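You operate a simulated robot arm through the tools that you are given. There is no shell and no other tool.

You are at the controls of a simulated robot arm. One attempt, no reset.

JOB
Free the wooden tub's motor and wipe the dust off its lid.
Fine: square dial to OPEN, work the green knob till the crust is off, leave it in the middle, square dial to SHUT; use the small white pad and put it back. Where these are worked on the way, their far stop is far enough and under half their travel is too little: square dial. What is to be rubbed or washed off counts as gone when no trace of it is left.

It is judged by the outcome, as a careful person would: the job done as asked, and still so three seconds after it is handed in. It fails if anything else is knocked over, pushed out of place, dropped, spilled or broken. A push-on lid holds only when it is set on centred and level and pressed home; a screw cap is set on level and turned clockwise until tight.

ROBOT AND FRAMES
A 6-joint arm with a two-finger parallel gripper, fixed in place. Base frame: the origin is on the floor under the middle of its stand, x ahead of it, y to its left, z up; the work surface is at about z = 0.7. Units: m, rad, N and s.
With the tool pointing down near the work surface it reaches from about 0.22 to 0.62 m from the base axis. Its first joint turns from -1.152 to 1.152 rad. Payload 2.7 kg.
Tool frame: the origin (TCP) lies between the finger pads and is the grasp point; the fingertips stand 0.023 m ahead of it; z points along the fingers, y is the line along which they close. The gripper opens to 0.094 m. The fingers are 0.038 m wide and 0.01 m thick; the gripper's body (0.054 by 0.096 m) begins 0.039 m behind the TCP.
Orientation is that of the tool frame in the base frame, as a unit quaternion [x, y, z, w]. With the fingers straight down and closing along the base's y, the tool's x points along the base's -x, its y along +y and its z along -z.

CONTROLS
- The arm moves only by the tool drive_tool. Its argument "commands" is a list that holds one entry, the list of rows, each a list of 7 numbers: the opening in per cent of the stroke, from 0 (shut) to 100 (fully open), then the shift along the tool's x, y, z in m, then the turn, a rotation vector about the tool's x, y, z in rad. In form: [[[fingers, dx, dy, dz, rx, ry, rz], ...]]. A call has 1 to 20 rows; each row is the pose to reach, as a shift and turn from the pose commanded when the call began, along the tool's axes at that moment. A row lasts 0.2 s, in which the tool goes at most 0.05 m and 0.15 rad; a call with a longer step from one row to the next is refused whole, and so is a gripper value outside its range. A pose out of reach is approached as far as the arm can. The call stops where the force on the tool passes 40 N (or 10 N more than at its start, if that is more) or the arm is blocked; 0.2 s more then pass. Each finger travels about 0.045 m/s and halts on what it meets, pressing with about 24 N; the grip force reading is that of the motor and also rises with nothing between the fingers. The clock runs only during rows and for 0.2 s after the last one: add rows that repeat a pose to give the fingers time. The reply holds the time, the measured pose of the TCP, the force on the tool along the base axes, the opening and the grip force, in the units named above and with some noise, with the torque about the TCP (base axes, N m) and any sound that the robot's microphone picked up, and new pictures: "show" is both (left out), scene, wrist or none.
- Cameras (640 x 400 px; columns grow to the right, rows downward): "scene" is fixed at [0.0798, -0.4593, 1.3822]; the picture's right is [0.58, -0.82, 0.00], its down [-0.60, -0.42, -0.68] and it looks along [0.55, 0.39, -0.74] (base axes); focal length 309 px, centre (320, 200). "wrist" rides on the gripper at [0.086, 0.016, -0.074] in the tool frame; the picture's right is [-0.18, 0.98, 0.00], its down [-0.58, -0.11, -0.81] and it looks along [-0.79, -0.15, 0.59] (tool axes); focal length 243 px, centre (320, 200). There is no depth. A picture from a camera that has moved, and an enlarged one, comes with that camera's place and axes in the base frame and with its lens. The place of the scene camera against the robot may be out by one fixed shift of up to 0.012 m in any direction.
- zoom(camera, box): a new picture of the part [left, top, right, bottom] of that camera's present view, enlarged. It takes no simulated time.
- hand_in(): hands the job in; it is judged then, once.

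Places have to be worked out from the pictures, the camera data and where the tool is seen. Open the gripper and draw the arm clear of the work before you hand the job in, unless the task says otherwise.

The tools are called as a command line: name --argument value ..., lists and objects as JSON in quotes. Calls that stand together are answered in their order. drive_tool: Moves the arm, as the interface text tells. Its arguments: {"type":"object","properties":{"commands":{"type":"array"},"show":{"type":"string","enum":["both","scene","wrist","none"]}},"required":["commands"]} The other tools are called the same way: zoom (camera, box) takes an enlarged picture of a part of a camera's view; hand_in () hands the job in.

At the start:

```text
t: 0.0
ee_pos: [0.2964, -0.1484, 1.0947]
tcp_rot: [0.0, 1.0, 0.0, 0.0]
contact_force: [-0.3, -0.5, -0.6]
wrist_torque: [-0.03, 0.0, 0.0]
grip_width: 0.0939
finger_force: 0.0
```

scene: 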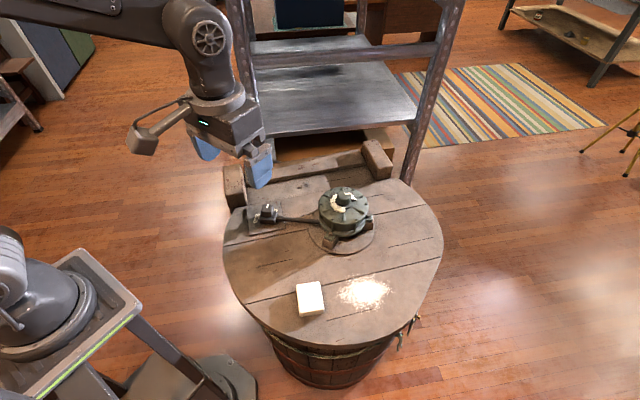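
wrist: 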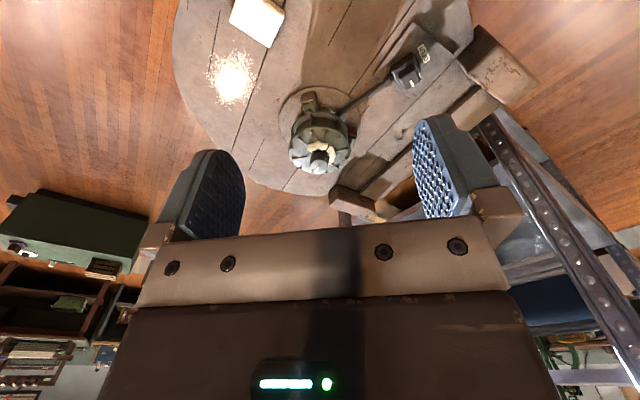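

The scene shows a tub with a lid, a motor with a knob, a square dial on the left and a white pad. I zoom in to see details before moving.

zoom --camera "scene" --box '[230, 170, 390, 270]'

zoom --camera "scene" --box '[270, 250, 430, 350]'

zoom --camera "wrist" --box '[200, 0, 520, 200]'

```text
4.00 times, centred on (310, 220) of scene
camera zoom: at [0.0798, -0.4593, 1.3822], right [0.58, -0.82, 0.0], down [-0.6, -0.42, -0.68], along [0.55, 0.39, -0.74], focal length 1237 px, centre (360, 120)
```

zoom: 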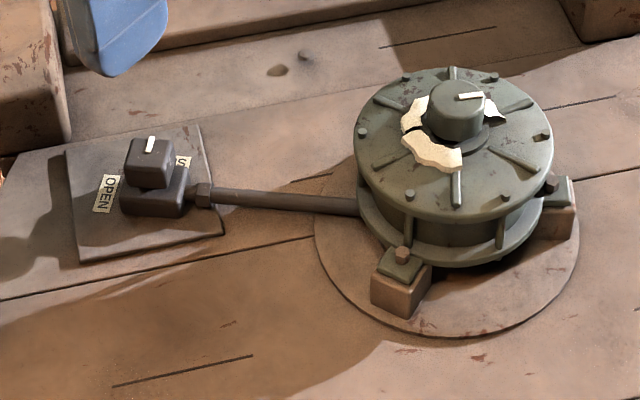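

```text
4.00 times, centred on (350, 300) of scene
camera zoom: at [0.0798, -0.4593, 1.3822], right [0.58, -0.82, 0.0], down [-0.6, -0.42, -0.68], along [0.55, 0.39, -0.74], focal length 1237 px, centre (200, -200)
```

zoom: 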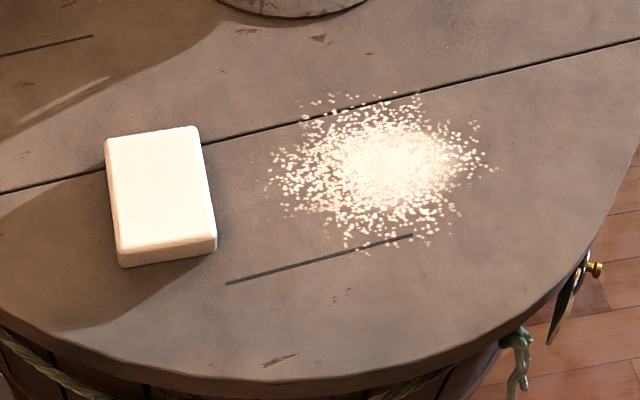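

```text
2.00 times, centred on (360, 100) of wrist
camera zoom: at [0.2118, -0.1327, 1.1677], right [0.18, 0.98, 0.0], down [0.58, -0.11, 0.81], along [0.79, -0.15, -0.59], focal length 485 px, centre (240, 400)
```

zoom: 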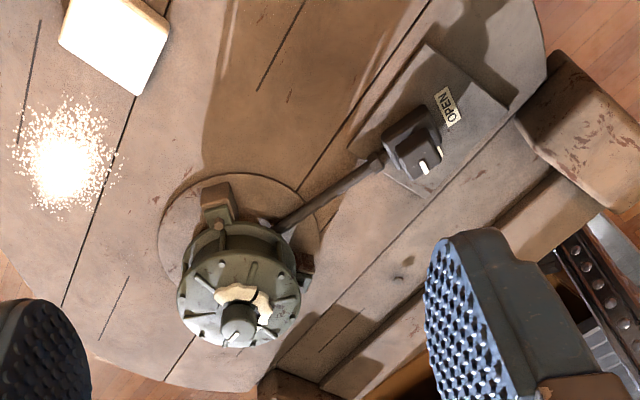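

The dial reads at about (0.445, -0.025, 0.74), the knob top at about (0.555, -0.20, 0.81), the pad at about (0.325, -0.26) and the dust at about (0.42, -0.35). I move the wrist camera closer to the square dial to read its labels.

drive_tool --commands '[[[100, -0.009, 0.02, 0.024, 0, 0, 0], [100, -0.018, 0.04, 0.048, 0, 0, 0], [100, -0.027, 0.06, 0.072, 0, 0, 0], [100, -0.036, 0.08, 0.097, 0, 0, 0], [100, -0.045, 0.1, 0.12, 0, 0, 0], [100, -0.054, 0.118, 0.145, 0, 0, 0], [100, -0.054, 0.118, 0.145, 0, 0, 0]]]' --show "both"

```text
t: 1.6
ee_pos: [0.351, -0.032, 0.9493]
tcp_rot: [0.001, 1.0, -0.001, 0.0]
contact_force: [-0.1, 0.6, 0.6]
wrist_torque: [0.0, 0.01, 0.01]
grip_width: 0.094
finger_force: 0.0
camera wrist: at [0.2658, -0.0145, 1.0229], right [0.18, 0.98, 0.0], down [0.58, -0.11, 0.81], along [0.79, -0.15, -0.59], focal length 243 px, centre (320, 200)
```

scene: 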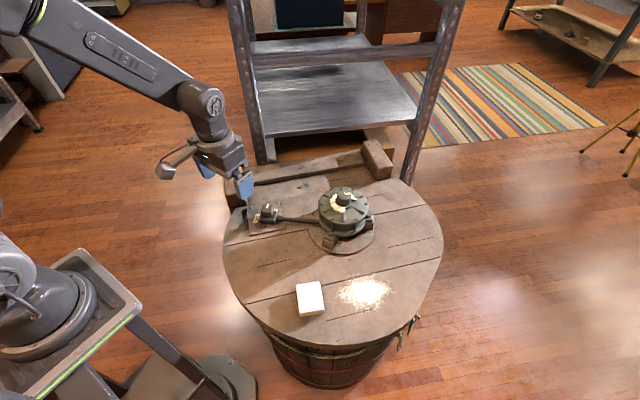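
wrist: 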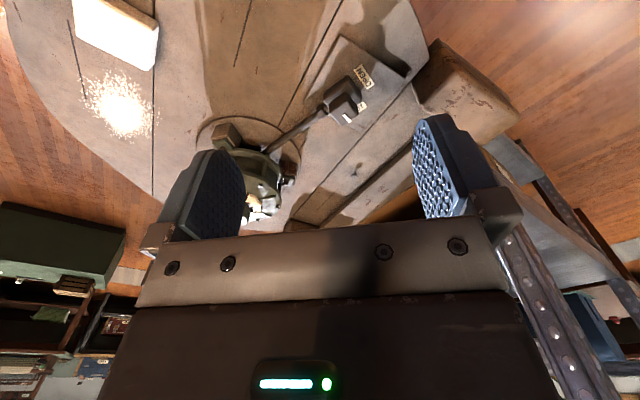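

zoom --camera "wrist" --box '[280, 30, 440, 130]'

zoom --camera "scene" --box '[225, 185, 305, 235]'

zoom --camera "scene" --box '[310, 175, 390, 225]'

```text
4.00 times, centred on (360, 80) of wrist
camera zoom: at [0.2658, -0.0145, 1.0229], right [0.18, 0.98, 0.0], down [0.58, -0.11, 0.81], along [0.79, -0.15, -0.59], focal length 970 px, centre (160, 680)
```

zoom: 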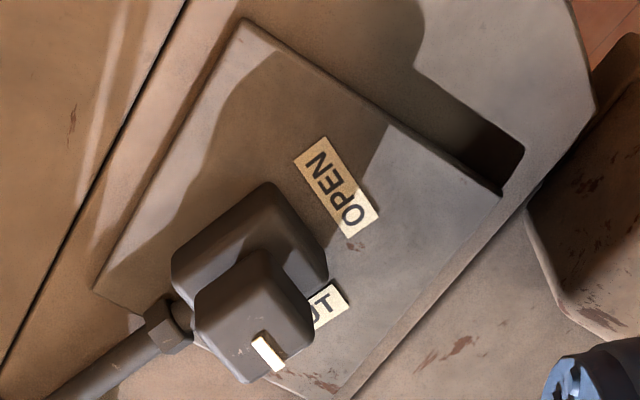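

```text
8.00 times, centred on (265, 210) of scene
camera zoom: at [0.0798, -0.4593, 1.3822], right [0.58, -0.82, 0.0], down [-0.6, -0.42, -0.68], along [0.55, 0.39, -0.74], focal length 2474 px, centre (760, 120)
```

zoom: 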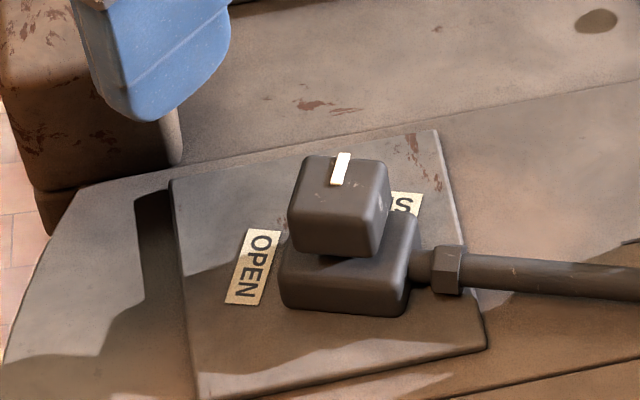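

```text
8.00 times, centred on (350, 200) of scene
camera zoom: at [0.0798, -0.4593, 1.3822], right [0.58, -0.82, 0.0], down [-0.6, -0.42, -0.68], along [0.55, 0.39, -0.74], focal length 2474 px, centre (80, 200)
```

zoom: 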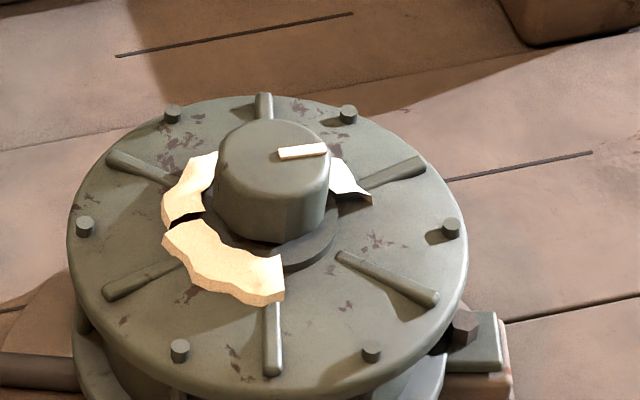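

The pointer is at SHUT (toward +x, slightly +y) and OPEN lies about a quarter turn counter-clockwise. I come closer above the dial for an accurate fix.

drive_tool --commands '[[[100, -0.022, 0.003, 0.03, 0, 0, 0], [100, -0.044, 0.007, 0.06, 0, 0, 0], [100, -0.066, 0.01, 0.09, 0, 0, 0], [100, -0.089, 0.014, 0.119, 0, 0, 0], [100, -0.089, 0.014, 0.119, 0, 0, 0]]]' --show "both"

```text
t: 2.8
ee_pos: [0.4407, -0.0162, 0.8304]
tcp_rot: [0.001, 1.0, 0.0, 0.0]
contact_force: [-0.7, -0.7, 0.1]
wrist_torque: [-0.02, 0.02, 0.01]
grip_width: 0.0941
finger_force: 0.0
camera wrist: at [0.3554, -0.0011, 0.9027], right [0.18, 0.98, 0.0], down [0.58, -0.11, 0.81], along [0.79, -0.15, -0.59], focal length 243 px, centre (320, 200)
```

scene: 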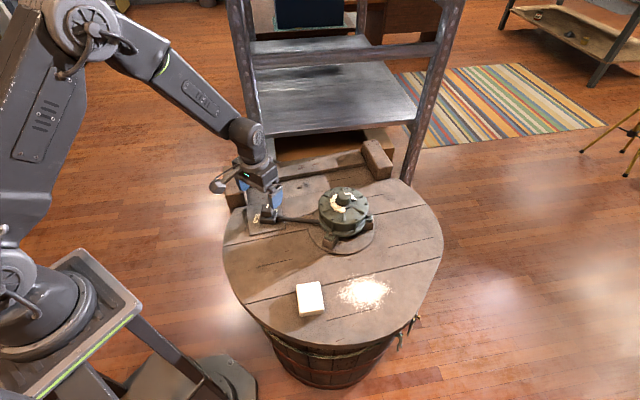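
wrist: 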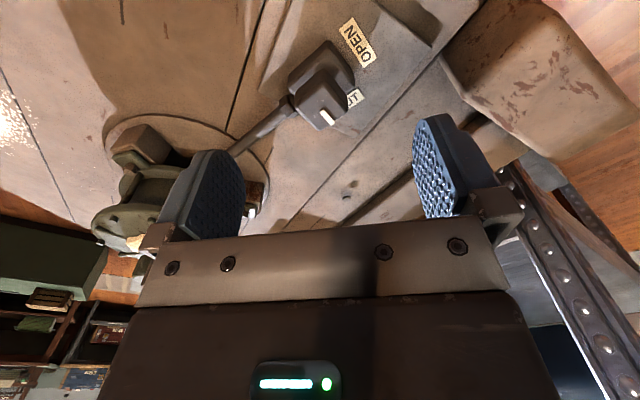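

zoom --camera "wrist" --box '[270, 10, 400, 140]'

zoom --camera "wrist" --box '[60, 80, 300, 260]'

zoom --camera "scene" --box '[215, 150, 305, 250]'

```text
3.08 times, centred on (335, 75) of wrist
camera zoom: at [0.3554, -0.0011, 0.9027], right [0.18, 0.98, 0.0], down [0.58, -0.11, 0.81], along [0.79, -0.15, -0.59], focal length 746 px, centre (274, 585)
```

zoom: 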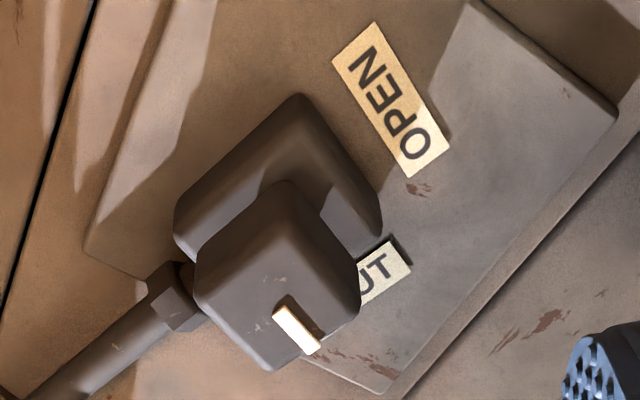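

```text
2.22 times, centred on (180, 170) of wrist
camera zoom: at [0.3554, -0.0011, 0.9027], right [0.18, 0.98, 0.0], down [0.58, -0.11, 0.81], along [0.79, -0.15, -0.59], focal length 539 px, centre (631, 267)
```

zoom: 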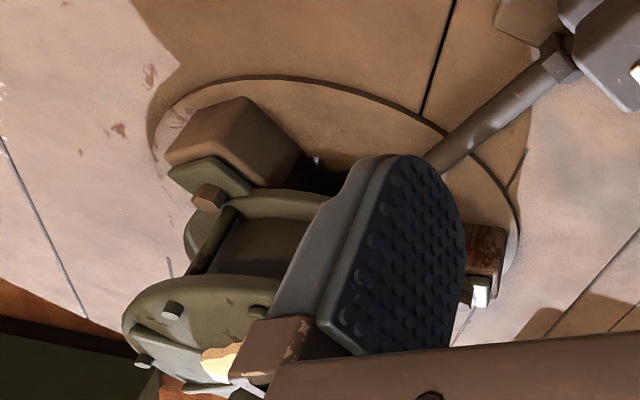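

```text
4.00 times, centred on (260, 200) of scene
camera zoom: at [0.0798, -0.4593, 1.3822], right [0.58, -0.82, 0.0], down [-0.6, -0.42, -0.68], along [0.55, 0.39, -0.74], focal length 1237 px, centre (560, 200)
```

zoom: 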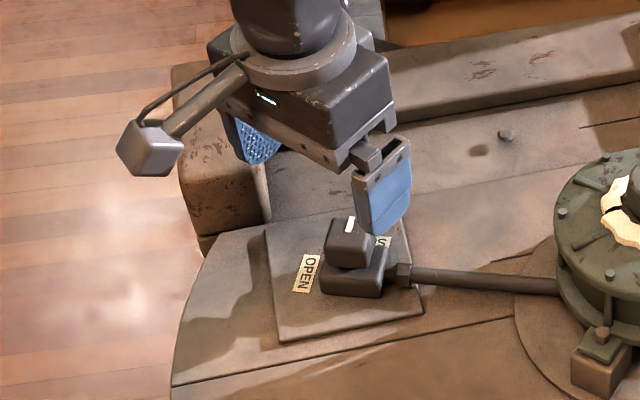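

Dial pointer azimuth is about 30°, with dial centre near (0.457, -0.018) and top near z 0.737. I rotate the tool by -60° about base z so the fingers will close along 30°, which also gives a second camera viewpoint to triangulate from.

drive_tool --commands '[[[100, 0, 0, 0, 0, 0, 0.131], [100, 0, 0, 0, 0, 0, 0.262], [100, 0, 0, 0, 0, 0, 0.393], [100, 0, 0, 0, 0, 0, 0.524], [100, 0, 0, 0, 0, 0, 0.654], [100, 0, 0, 0, 0, 0, 0.785], [100, 0, 0, 0, 0, 0, 0.916], [100, 0, 0, 0, 0, 0, 1.047], [100, 0, 0, 0, 0, 0, 1.047]]]' --show "both"

```text
t: 4.8
ee_pos: [0.4402, -0.0179, 0.832]
tcp_rot: [0.501, 0.865, 0.0, 0.0]
contact_force: [-0.4, 0.3, -0.6]
wrist_torque: [0.0, 0.01, -0.01]
grip_width: 0.0939
finger_force: 0.1
camera wrist: at [0.4121, 0.066, 0.9039], right [0.94, 0.33, 0.0], down [0.2, -0.56, 0.81], along [0.27, -0.76, -0.59], focal length 243 px, centre (320, 200)
```

scene: 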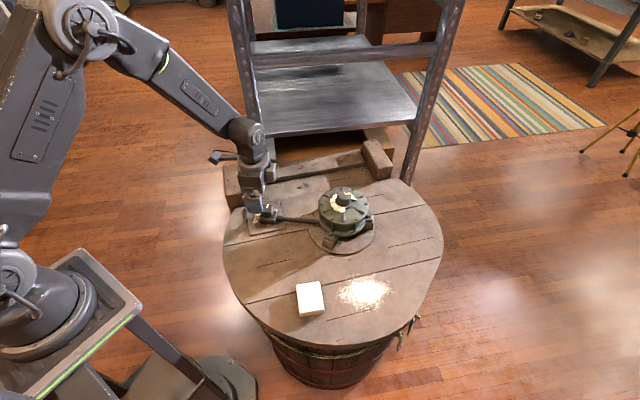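
wrist: 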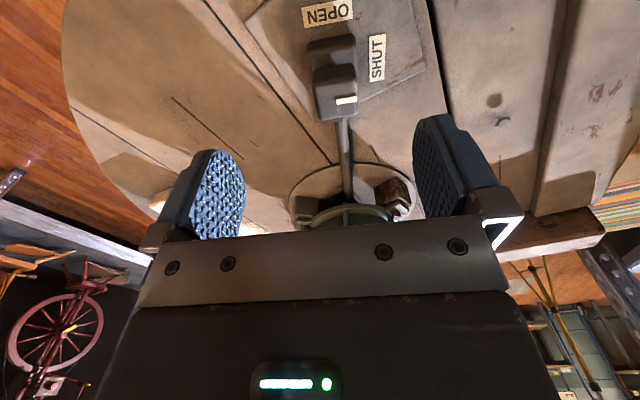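

zoom --camera "wrist" --box '[270, 0, 430, 130]'

zoom --camera "scene" --box '[215, 150, 315, 240]'

```text
3.08 times, centred on (350, 65) of wrist
camera zoom: at [0.4121, 0.066, 0.9039], right [0.94, 0.33, 0.0], down [0.2, -0.56, 0.81], along [0.27, -0.76, -0.59], focal length 746 px, centre (228, 615)
```

zoom: 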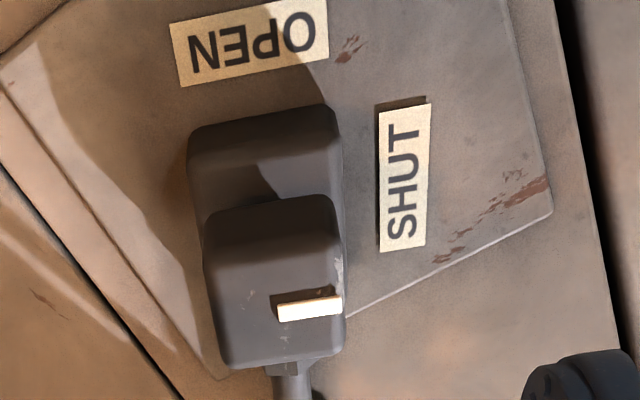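

```text
4.44 times, centred on (265, 195) of scene
camera zoom: at [0.0798, -0.4593, 1.3822], right [0.58, -0.82, 0.0], down [-0.6, -0.42, -0.68], along [0.55, 0.39, -0.74], focal length 1375 px, centre (564, 222)
```

zoom: 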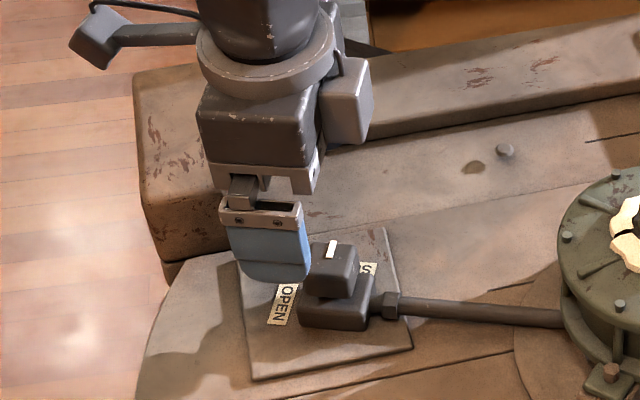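

Triangulating two wrist views puts the dial top centre at about (0.454, -0.0175, 0.750), pointer azimuth 30°. I centre over it, narrow the fingers to about 60 mm and descend partway to check.

drive_tool --commands '[[[64, -0.0074, 0.0119, 0.0, 0, 0, 1e-06], [64, -0.0074, 0.0119, 0.02, 0, 0, 0], [64, -0.0074, 0.0119, 0.04, 0, 0, 0], [64, -0.0074, 0.0119, 0.05, 0, 0, 0], [64, -0.0074, 0.0119, 0.05, 0, 0, 0]]]' --show "both"

```text
t: 6.0
ee_pos: [0.454, -0.0187, 0.7825]
tcp_rot: [0.5, 0.866, 0.0, 0.0]
contact_force: [0.0, 0.1, 0.2]
wrist_torque: [0.02, -0.04, -0.01]
grip_width: 0.0603
finger_force: 0.1
camera wrist: at [0.4264, 0.0647, 0.8537], right [0.94, 0.33, 0.0], down [0.2, -0.56, 0.81], along [0.27, -0.76, -0.59], focal length 243 px, centre (320, 200)
```

scene: 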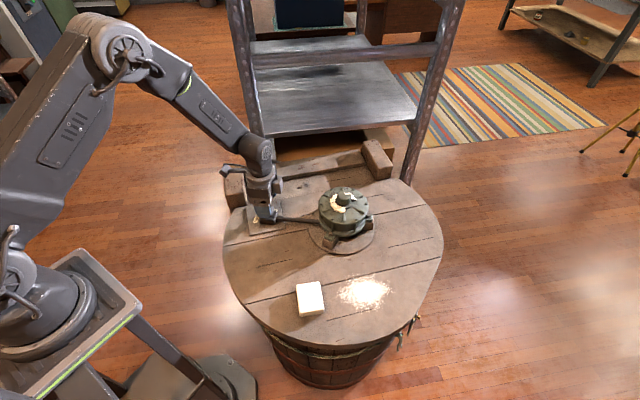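
wrist: 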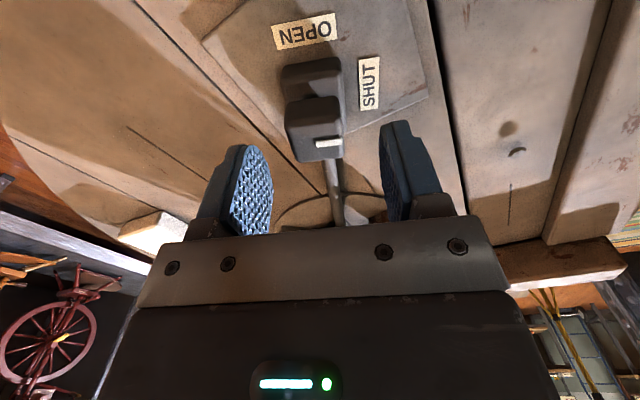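

zoom --camera "wrist" --box '[230, 40, 430, 200]'

zoom --camera "scene" --box '[225, 160, 305, 240]'

```text
2.50 times, centred on (330, 120) of wrist
camera zoom: at [0.4264, 0.0647, 0.8537], right [0.94, 0.33, 0.0], down [0.2, -0.56, 0.81], along [0.27, -0.76, -0.59], focal length 606 px, centre (295, 400)
```

zoom: 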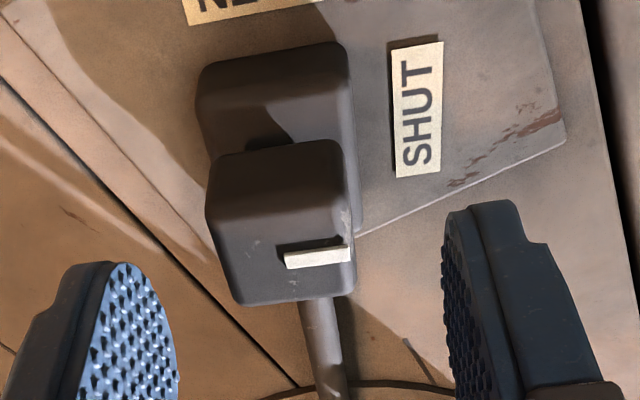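

```text
5.00 times, centred on (265, 200) of scene
camera zoom: at [0.0798, -0.4593, 1.3822], right [0.58, -0.82, 0.0], down [-0.6, -0.42, -0.68], along [0.55, 0.39, -0.74], focal length 1546 px, centre (595, 200)
```

zoom: 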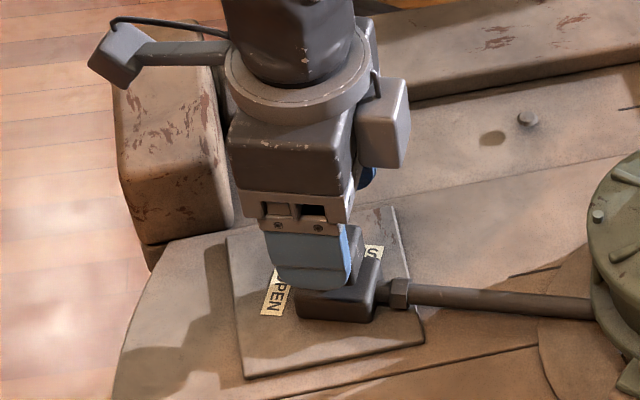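

The dial is centred between the fingers to within 2 mm. I lower until the tips overlap the dial head by about 16 mm and close on it.

drive_tool --commands '[[[64, 0, -0.001, 0.012, 0, 0, 0], [64, 0, -0.001, 0.025, 0, 0, 0], [64, 0, -0.001, 0.025, 0, 0, 0], [20, 0, -0.001, 0.025, 0, 0, 0], [20, 0, -0.001, 0.025, 0, 0, 0], [20, 0, -0.001, 0.025, 0, 0, 0], [20, 0, -0.001, 0.025, 0, 0, 0]]]' --show "both"

```text
t: 7.6
ee_pos: [0.453, -0.0187, 0.7548]
tcp_rot: [0.5, 0.866, 0.0, -0.002]
contact_force: [-10.8, -7.5, 3.1]
wrist_torque: [0.3, -0.13, 0.06]
grip_width: 0.0336
finger_force: 45.0
camera wrist: at [0.4248, 0.0639, 0.8286], right [0.94, 0.33, 0.0], down [0.2, -0.56, 0.81], along [0.27, -0.76, -0.59], focal length 243 px, centre (320, 200)
```

scene: 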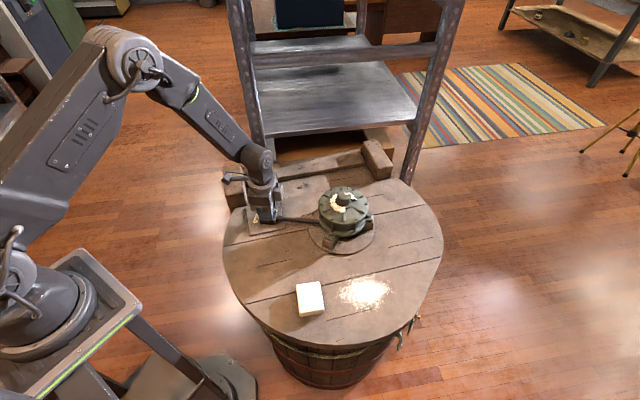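
wrist: 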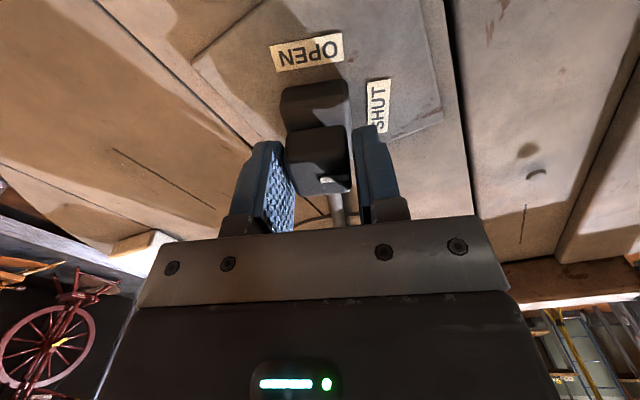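

zoom --camera "wrist" --box '[220, 60, 420, 240]'

zoom --camera "scene" --box '[235, 170, 305, 240]'

```text
2.22 times, centred on (320, 150) of wrist
camera zoom: at [0.4248, 0.0639, 0.8286], right [0.94, 0.33, 0.0], down [0.2, -0.56, 0.81], along [0.27, -0.76, -0.59], focal length 539 px, centre (320, 311)
```

zoom: 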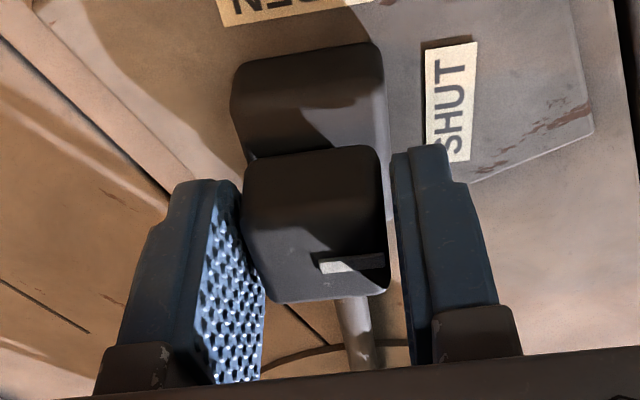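

```text
5.71 times, centred on (270, 205) of scene
camera zoom: at [0.0795, -0.4595, 1.3822], right [0.58, -0.82, 0.0], down [-0.6, -0.42, -0.68], along [0.55, 0.39, -0.74], focal length 1767 px, centre (606, 171)
```

zoom: 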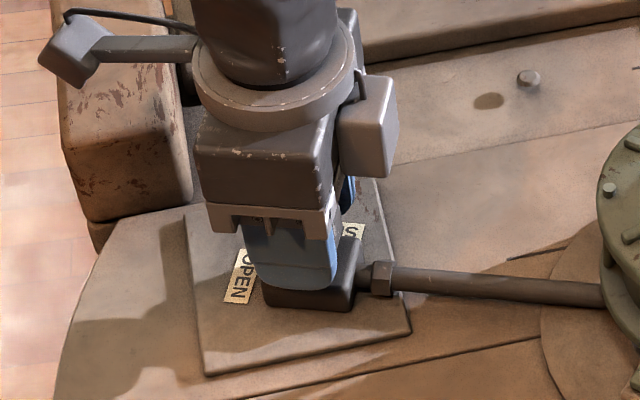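

The left finger touches first, and the force of about 13 N along −tool‑y shows the gripper is about 3 mm off-centre. I shift along −tool y to centre on the dial while closing.

drive_tool --commands '[[[20, 0, -0.0015, 0.0, 0, 0, 0], [20, 0, -0.003, 0.0, 0, 0, 0], [20, 0, -0.003, 0.0, 0, 0, 0], [20, 0, -0.003, 0.0, 0, 0, 0]]]' --show "wrist"

```text
t: 8.6
ee_pos: [0.4537, -0.0192, 0.756]
tcp_rot: [0.499, 0.867, 0.001, 0.002]
contact_force: [16.5, 1.7, -21.7]
wrist_torque: [-0.26, 0.22, 0.02]
grip_width: 0.034
finger_force: 45.2
camera wrist: at [0.4241, 0.0639, 0.8284], right [0.94, 0.33, 0.0], down [0.19, -0.56, 0.81], along [0.27, -0.76, -0.59], focal length 243 px, centre (320, 200)
```

wrist: 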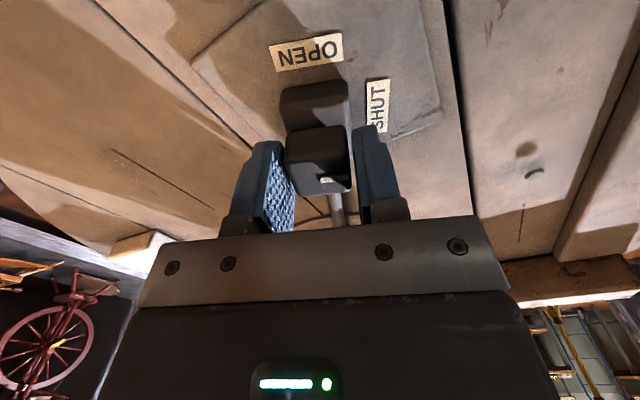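

The dial was in fact gripped already at 34 mm (force flipped sign when I shifted). I go back halfway to relax the side load.

drive_tool --commands '[[[20, 0, 0.0015, 0.0, 0, 0, 0], [20, 0, 0.0015, 0.0, 0, 0, 0]]]' --show "none"

```text
t: 9.2
ee_pos: [0.4525, -0.0191, 0.7568]
tcp_rot: [0.5, 0.866, 0.001, 0.0]
contact_force: [9.6, -7.3, -22.2]
wrist_torque: [-0.63, -1.04, 0.01]
grip_width: 0.034
finger_force: 44.7
```

Residual loads remain, so I open briefly and re-grip at this position to reset them.

drive_tool --commands '[[[45, 0, 0, 0, 0, 0, 0], [45, 0, 0, 0, 0, 0, 0], [45, 0, 0, 0, 0, 0, 0]]]' --show "wrist"

zoom --camera "wrist" --box '[220, 60, 420, 240]'

```text
t: 10.0
ee_pos: [0.4526, -0.0186, 0.7555]
tcp_rot: [0.5, 0.866, -0.001, 0.0]
contact_force: [0.0, -0.2, -0.3]
wrist_torque: [0.03, 0.03, 0.01]
grip_width: 0.0422
finger_force: 0.1
camera wrist: at [0.4243, 0.0646, 0.8291], right [0.94, 0.33, 0.0], down [0.2, -0.56, 0.81], along [0.27, -0.76, -0.59], focal length 243 px, centre (320, 200)
```

wrist: 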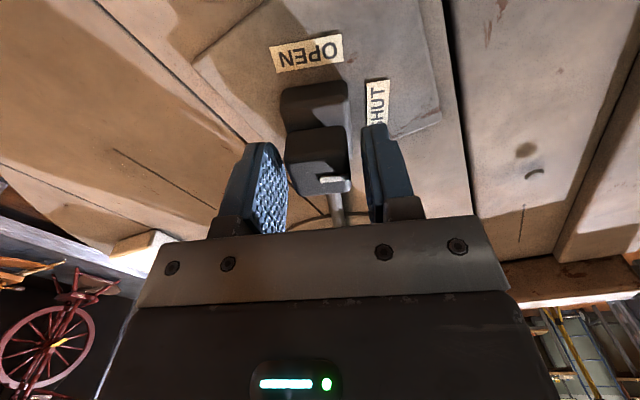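

```text
2.22 times, centred on (320, 150) of wrist
camera zoom: at [0.4243, 0.0646, 0.8291], right [0.94, 0.33, 0.0], down [0.2, -0.56, 0.81], along [0.27, -0.76, -0.59], focal length 539 px, centre (320, 311)
```

zoom: 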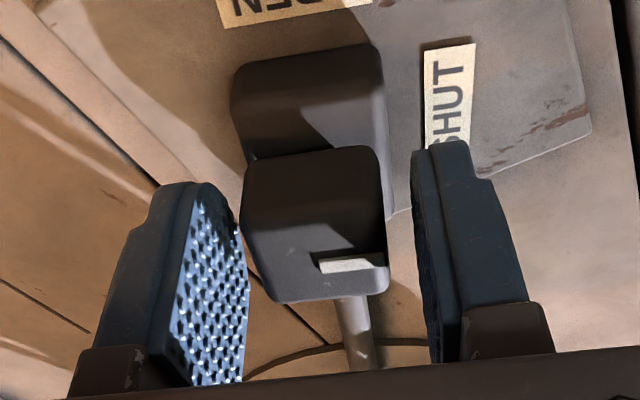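

Alignment looks right: tick parallel to the closing axis, dial centred. I close again.

drive_tool --commands '[[[20, 0, 0, 0, 0, 0, 0], [20, 0, 0, 0, 0, 0, 0], [20, 0, 0, 0, 0, 0, 0]]]' --show "none"

```text
t: 10.8
ee_pos: [0.4525, -0.0183, 0.7563]
tcp_rot: [0.499, 0.866, -0.001, 0.0]
contact_force: [-2.5, -1.4, 2.4]
wrist_torque: [0.34, -0.19, 0.01]
grip_width: 0.0336
finger_force: 44.9
```

Grip is now balanced. I start turning the dial counter-clockwise (seen from above) toward OPEN, the first 0.78 rad.

drive_tool --commands '[[[20, 0, 0, 0, 0, 0, -0.08], [20, 0, 0, 0, 0, 0, -0.18], [20, 0, 0, 0, 0, 0, -0.3], [20, 0, 0, 0, 0, 0, -0.42], [20, 0, 0, 0, 0, 0, -0.54], [20, 0, 0, 0, 0, 0, -0.66], [20, 0, 0, 0, 0, 0, -0.78]]]' --show "both"

```text
t: 12.4
ee_pos: [0.4509, -0.0187, 0.7561]
tcp_rot: [0.131, 0.991, 0.001, 0.0]
contact_force: [-5.6, 5.4, 17.6]
wrist_torque: [0.02, 0.72, 0.01]
grip_width: 0.0334
finger_force: 45.1
camera wrist: at [0.3741, 0.0197, 0.829], right [0.43, 0.9, 0.0], down [0.53, -0.26, 0.81], along [0.73, -0.35, -0.59], focal length 243 px, centre (320, 200)
```

scene: 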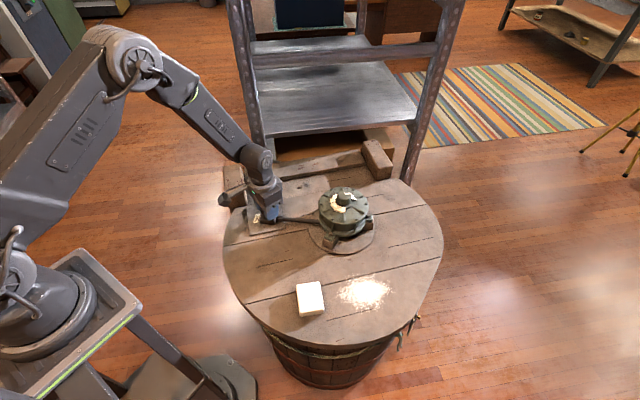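
wrist: 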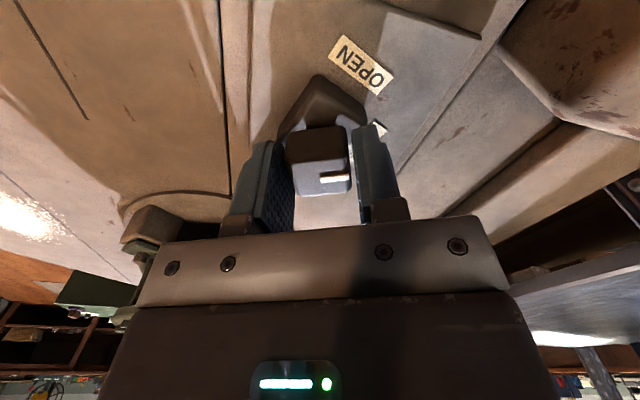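

The dial follows the gripper. I keep turning toward OPEN.

drive_tool --commands '[[[20, 0, 0, 0, 0, 0, -0.1], [20, 0, 0, 0, 0, 0, -0.2], [20, 0, 0, 0, 0, 0, -0.3], [20, 0, 0, 0, 0, 0, -0.4], [20, 0, 0, 0, 0, 0, -0.5], [20, 0, 0, 0, 0, 0, -0.6], [20, 0, 0, 0, 0, 0, -0.7]]]' --show "wrist"

```text
t: 14.0
ee_pos: [0.4521, -0.0191, 0.7562]
tcp_rot: [-0.217, 0.976, 0.0, 0.001]
contact_force: [-1.1, -2.7, 12.2]
wrist_torque: [0.4, 0.03, -0.01]
grip_width: 0.0333
finger_force: 44.9
camera wrist: at [0.368, -0.0404, 0.8289], right [-0.25, 0.97, 0.0], down [0.57, 0.15, 0.81], along [0.78, 0.2, -0.59], focal length 243 px, centre (320, 200)
```

wrist: 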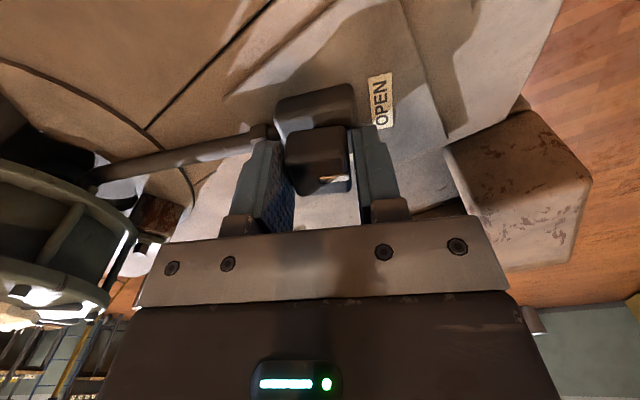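

The pointer is now nearly at the OPEN label after about 85° of turn. I turn a little more to find the stop, watching the torque.

drive_tool --commands '[[[20, 0, 0, 0, 0, 0, -0.06], [20, 0, 0, 0, 0, 0, -0.12], [20, 0, 0, 0, 0, 0, -0.18], [20, 0, 0, 0, 0, 0, -0.18]]]' --show "wrist"

zoom --camera "wrist" --box '[220, 60, 420, 240]'

```text
t: 15.0
ee_pos: [0.4515, -0.019, 0.7566]
tcp_rot: [-0.302, 0.953, 0.0, 0.0]
contact_force: [1.7, -6.1, 5.8]
wrist_torque: [0.37, -0.09, -0.42]
grip_width: 0.0333
finger_force: 44.8
camera wrist: at [0.3731, -0.0553, 0.8287], right [-0.42, 0.91, 0.0], down [0.54, 0.25, 0.81], along [0.73, 0.33, -0.59], focal length 243 px, centre (320, 200)
```

wrist: 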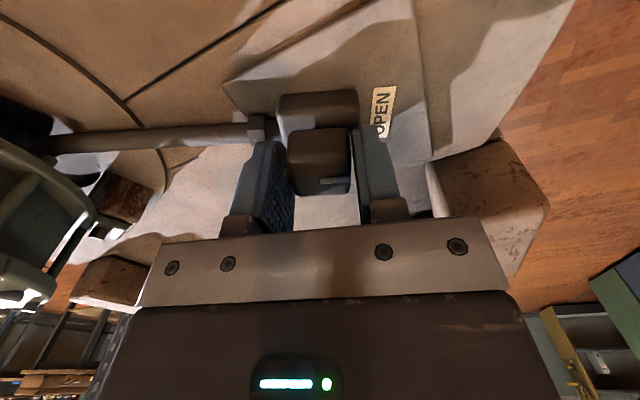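

```text
2.22 times, centred on (320, 150) of wrist
camera zoom: at [0.3731, -0.0553, 0.8287], right [-0.42, 0.91, 0.0], down [0.54, 0.25, 0.81], along [0.73, 0.33, -0.59], focal length 539 px, centre (320, 311)
```

zoom: 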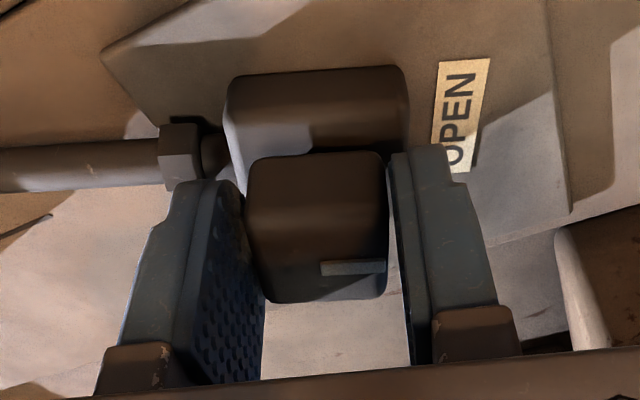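

Torque about z jumped to -0.42 N·m, which looks like the stop. I turn a touch more to confirm.

drive_tool --commands '[[[20, 0, 0, 0, 0, 0, -0.04], [20, 0, 0, 0, 0, 0, -0.04]]]' --show "scene"

zoom --camera "scene" --box '[235, 170, 305, 240]'

```text
t: 15.6
ee_pos: [0.4528, -0.0191, 0.7549]
tcp_rot: [-0.32, 0.947, -0.001, -0.001]
contact_force: [3.3, -9.8, -0.1]
wrist_torque: [-0.32, 0.0, -0.3]
grip_width: 0.0333
finger_force: 45.4
```

scene: 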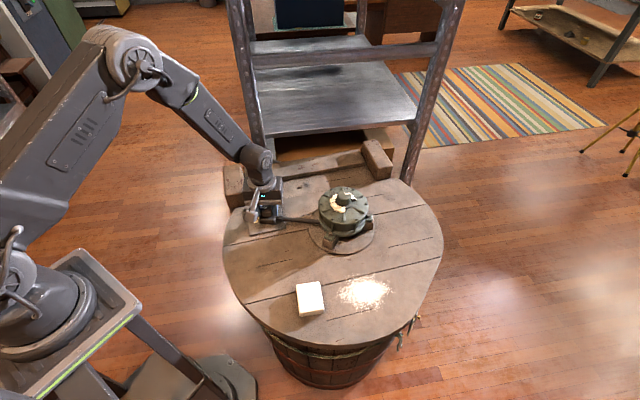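

```text
5.71 times, centred on (270, 205) of scene
camera zoom: at [0.0799, -0.4595, 1.3821], right [0.58, -0.82, 0.0], down [-0.6, -0.42, -0.68], along [0.55, 0.39, -0.74], focal length 1767 px, centre (606, 171)
```

zoom: 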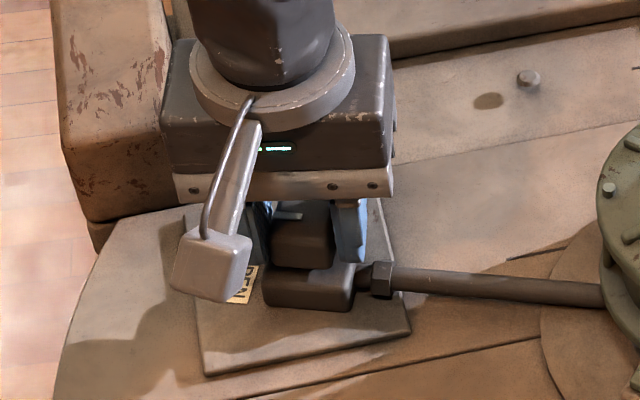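

I release and rise to inspect the dial's position.

drive_tool --commands '[[[64, 0, 0, 0, 0, 0, 0], [64, 0, 0, 0, 0, 0, 0], [64, 0, 0, -0.02, 0, 0, 0], [64, 0, 0, -0.05, 0, 0, 0], [64, 0, 0, -0.075, 0, 0, 0], [64, 0, 0, -0.075, 0, 0, 0]]]' --show "wrist"

zoom --camera "wrist" --box '[250, 0, 410, 130]'

```text
t: 17.0
ee_pos: [0.4516, -0.018, 0.8328]
tcp_rot: [-0.321, 0.947, 0.0, 0.0]
contact_force: [0.1, -0.7, 0.7]
wrist_torque: [0.0, -0.02, 0.01]
grip_width: 0.0602
finger_force: 0.0
camera wrist: at [0.3742, -0.0579, 0.9041], right [-0.45, 0.89, 0.0], down [0.53, 0.27, 0.81], along [0.72, 0.36, -0.59], focal length 243 px, centre (320, 200)
```

wrist: 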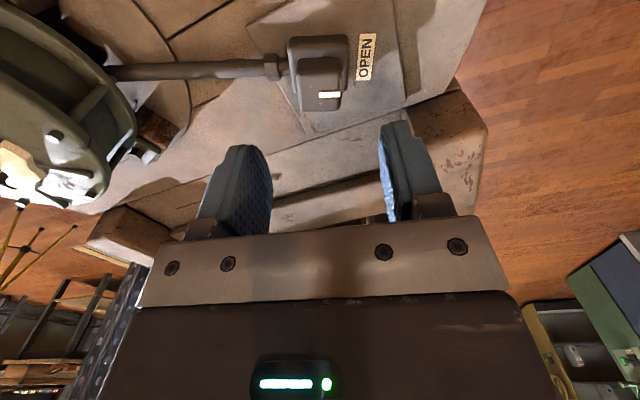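

```text
3.08 times, centred on (330, 65) of wrist
camera zoom: at [0.3742, -0.0579, 0.9041], right [-0.45, 0.89, 0.0], down [0.53, 0.27, 0.81], along [0.72, 0.36, -0.59], focal length 746 px, centre (289, 615)
```

zoom: 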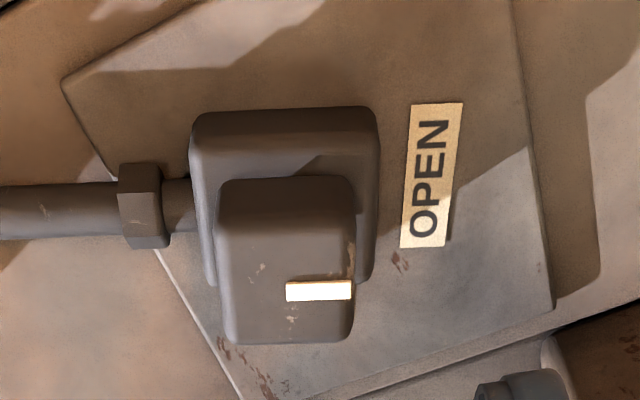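

The tick now points at about 118°, right at the OPEN label, so the dial is at its OPEN stop. Next I rise, turn the tool back square and go view the knob.

drive_tool --commands '[[[64, 0, 0, -0.045, 0, 0, 0.05], [64, 0.005, -0.01, -0.09, 0, 0, 0.15], [80, 0.022, -0.037, -0.117, 0, 0, 0.28], [100, 0.042, -0.07, -0.117, 0, 0, 0.41], [100, 0.063, -0.105, -0.117, 0, 0, 0.54], [100, 0.084, -0.1395, -0.117, 0, 0, 0.653], [100, 0.084, -0.1395, -0.117, 0, 0, 0.653]]]' --show "both"

zoom --camera "wrist" --box '[230, 60, 430, 220]'

zoom --camera "scene" --box '[235, 170, 395, 270]'

```text
t: 18.6
ee_pos: [0.4689, -0.18, 0.9481]
tcp_rot: [0.001, 1.0, 0.001, 0.0]
contact_force: [-1.0, -0.5, 0.0]
wrist_torque: [0.02, -0.01, 0.0]
grip_width: 0.0942
finger_force: 0.1
camera wrist: at [0.3851, -0.1638, 1.021], right [0.19, 0.98, 0.0], down [0.58, -0.11, 0.81], along [0.79, -0.15, -0.59], focal length 243 px, centre (320, 200)
```

scene: 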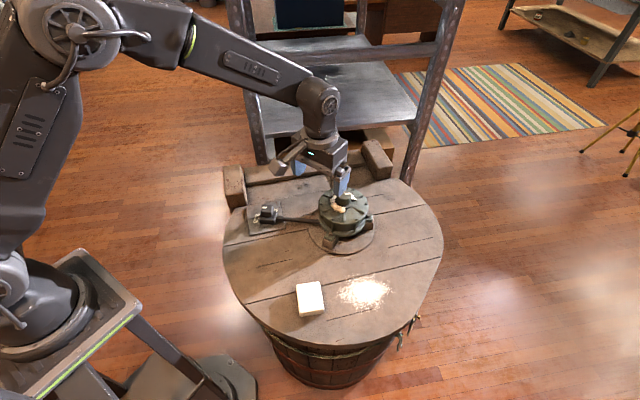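
wrist: 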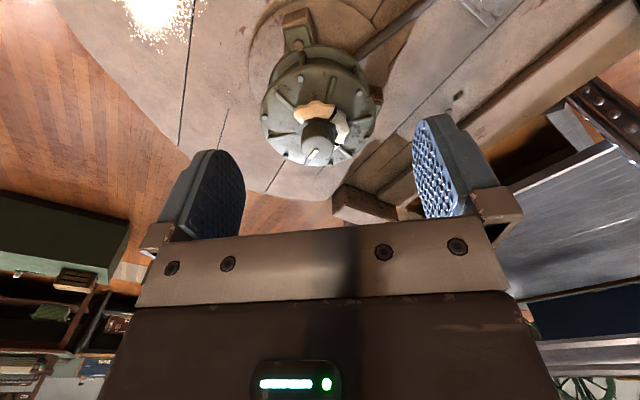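

```text
2.50 times, centred on (330, 140) of wrist
camera zoom: at [0.3851, -0.1638, 1.021], right [0.19, 0.98, 0.0], down [0.58, -0.11, 0.81], along [0.79, -0.15, -0.59], focal length 606 px, centre (295, 350)
```

zoom: 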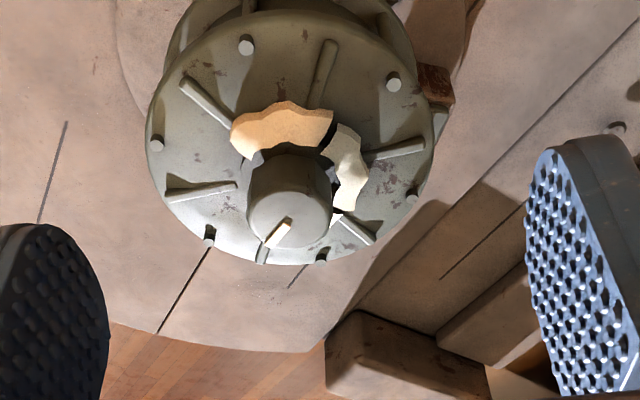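

```text
4.00 times, centred on (315, 220) of scene
camera zoom: at [0.0798, -0.4593, 1.3822], right [0.58, -0.82, 0.0], down [-0.6, -0.42, -0.68], along [0.55, 0.39, -0.74], focal length 1237 px, centre (340, 120)
```

zoom: 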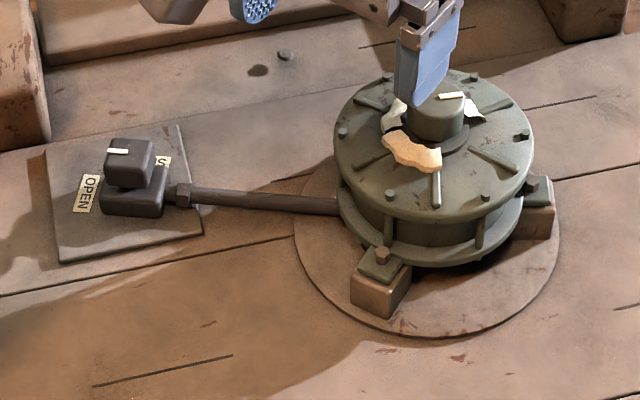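

The dial tick clearly points at OPEN. The knob is at about (0.553, -0.196), top z ≈ 0.829, diameter ≈ 35 mm, tick azimuth ≈ -49°. I move over it for a closer look.

drive_tool --commands '[[[100, -0.03, -0.006, 0, 0, 0, 0], [100, -0.06, -0.011, 0.012, 0, 0, 0], [100, -0.084, -0.016, 0.03, 0, 0, 0], [100, -0.084, -0.016, 0.048, 0, 0, 0], [100, -0.084, -0.016, 0.048, 0, 0, 0]]]' --show "both"

zoom --camera "wrist" --box '[220, 10, 420, 170]'

zoom --camera "scene" --box '[290, 140, 400, 230]'

```text
t: 19.8
ee_pos: [0.553, -0.1958, 0.9012]
tcp_rot: [0.0, 1.0, 0.0, 0.0]
contact_force: [-0.5, -0.1, -0.5]
wrist_torque: [0.02, 0.01, 0.01]
grip_width: 0.094
finger_force: 0.1
camera wrist: at [0.4686, -0.1797, 0.9723], right [0.18, 0.98, 0.0], down [0.58, -0.11, 0.81], along [0.79, -0.15, -0.59], focal length 243 px, centre (320, 200)
```

scene: 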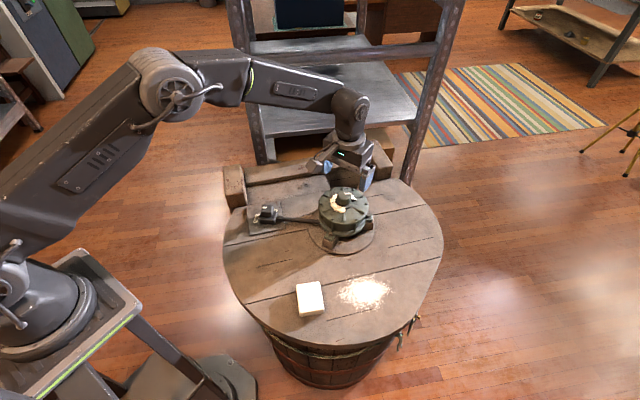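
wrist: 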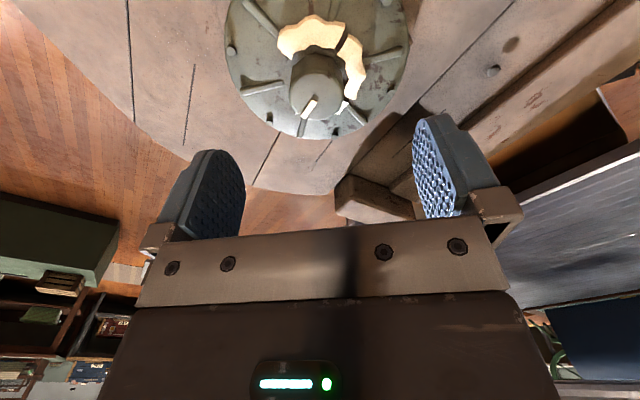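

```text
2.50 times, centred on (320, 90) of wrist
camera zoom: at [0.4686, -0.1797, 0.9723], right [0.18, 0.98, 0.0], down [0.58, -0.11, 0.81], along [0.79, -0.15, -0.59], focal length 606 px, centre (320, 475)
```

zoom: 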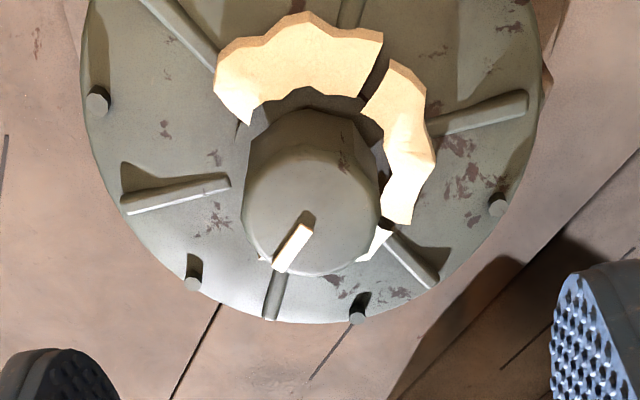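

```text
4.44 times, centred on (345, 185) of scene
camera zoom: at [0.0798, -0.4593, 1.3822], right [0.58, -0.82, 0.0], down [-0.6, -0.42, -0.68], along [0.55, 0.39, -0.74], focal length 1375 px, centre (209, 267)
```

zoom: 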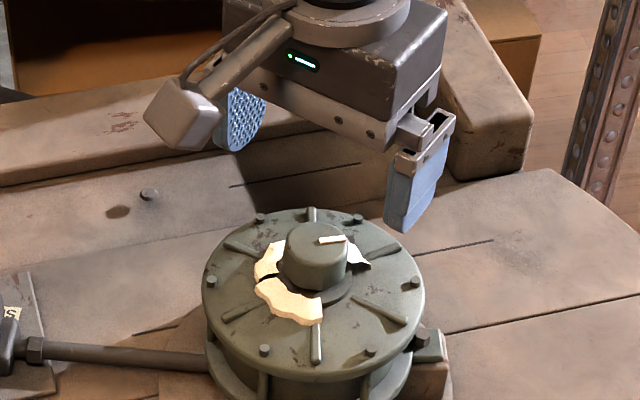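

No index marks are on the disc; the tick is at about -45°. I narrow the fingers and descend so the tips overlap the top 13 mm of the knob (above the crust), then close gently.

drive_tool --commands '[[[64, 0, 0, 0.0, 0, 0, 0], [64, 0, -0.0005, 0.02, 0, 0, 0], [64, 0, -0.0005, 0.04, 0, 0, 0], [64, 0, -0.0005, 0.055, 0, 0, 0], [64, 0, -0.0005, 0.062, 0, 0, 0], [64, 0, -0.0005, 0.062, 0, 0, 0]]]' --show "both"

zoom --camera "wrist" --box '[220, 60, 420, 220]'

zoom --camera "scene" --box '[300, 150, 390, 240]'

```text
t: 21.2
ee_pos: [0.5543, -0.1968, 0.8379]
tcp_rot: [0.001, 1.0, 0.0, 0.0]
contact_force: [-0.9, 0.1, 0.0]
wrist_torque: [0.02, 0.02, -0.06]
grip_width: 0.0603
finger_force: 0.0
camera wrist: at [0.4685, -0.1809, 0.9102], right [0.18, 0.98, 0.0], down [0.58, -0.11, 0.81], along [0.79, -0.15, -0.59], focal length 243 px, centre (320, 200)
```

scene: 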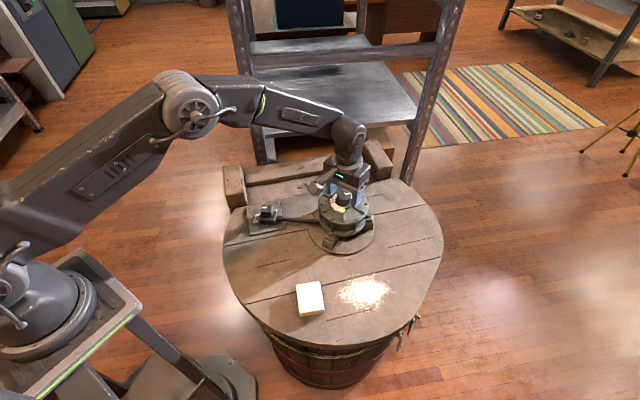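
wrist: 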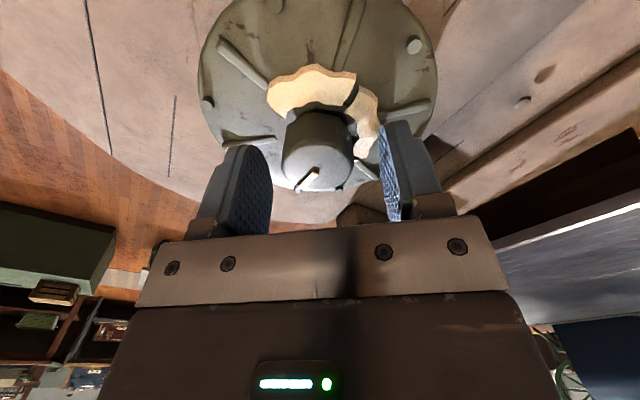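

```text
2.50 times, centred on (320, 140) of wrist
camera zoom: at [0.4685, -0.1809, 0.9102], right [0.18, 0.98, 0.0], down [0.58, -0.11, 0.81], along [0.79, -0.15, -0.59], focal length 606 px, centre (320, 350)
```

zoom: 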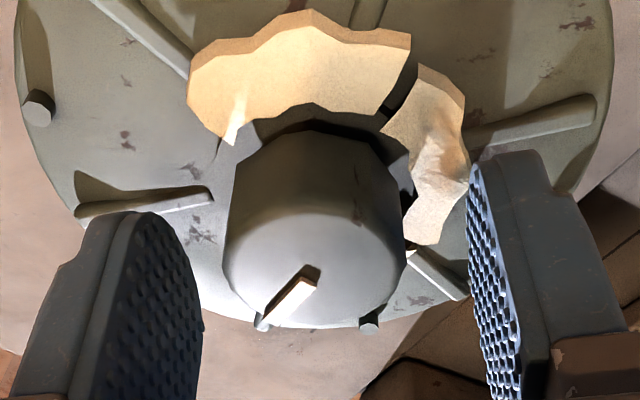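

```text
4.44 times, centred on (345, 195) of scene
camera zoom: at [0.0798, -0.4593, 1.3822], right [0.58, -0.82, 0.0], down [-0.6, -0.42, -0.68], along [0.55, 0.39, -0.74], focal length 1375 px, centre (209, 222)
```

zoom: 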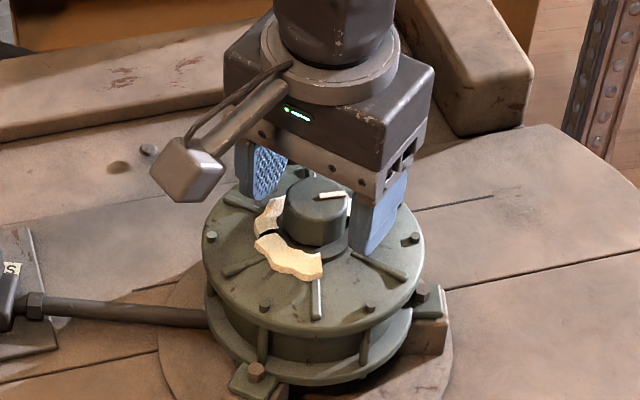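

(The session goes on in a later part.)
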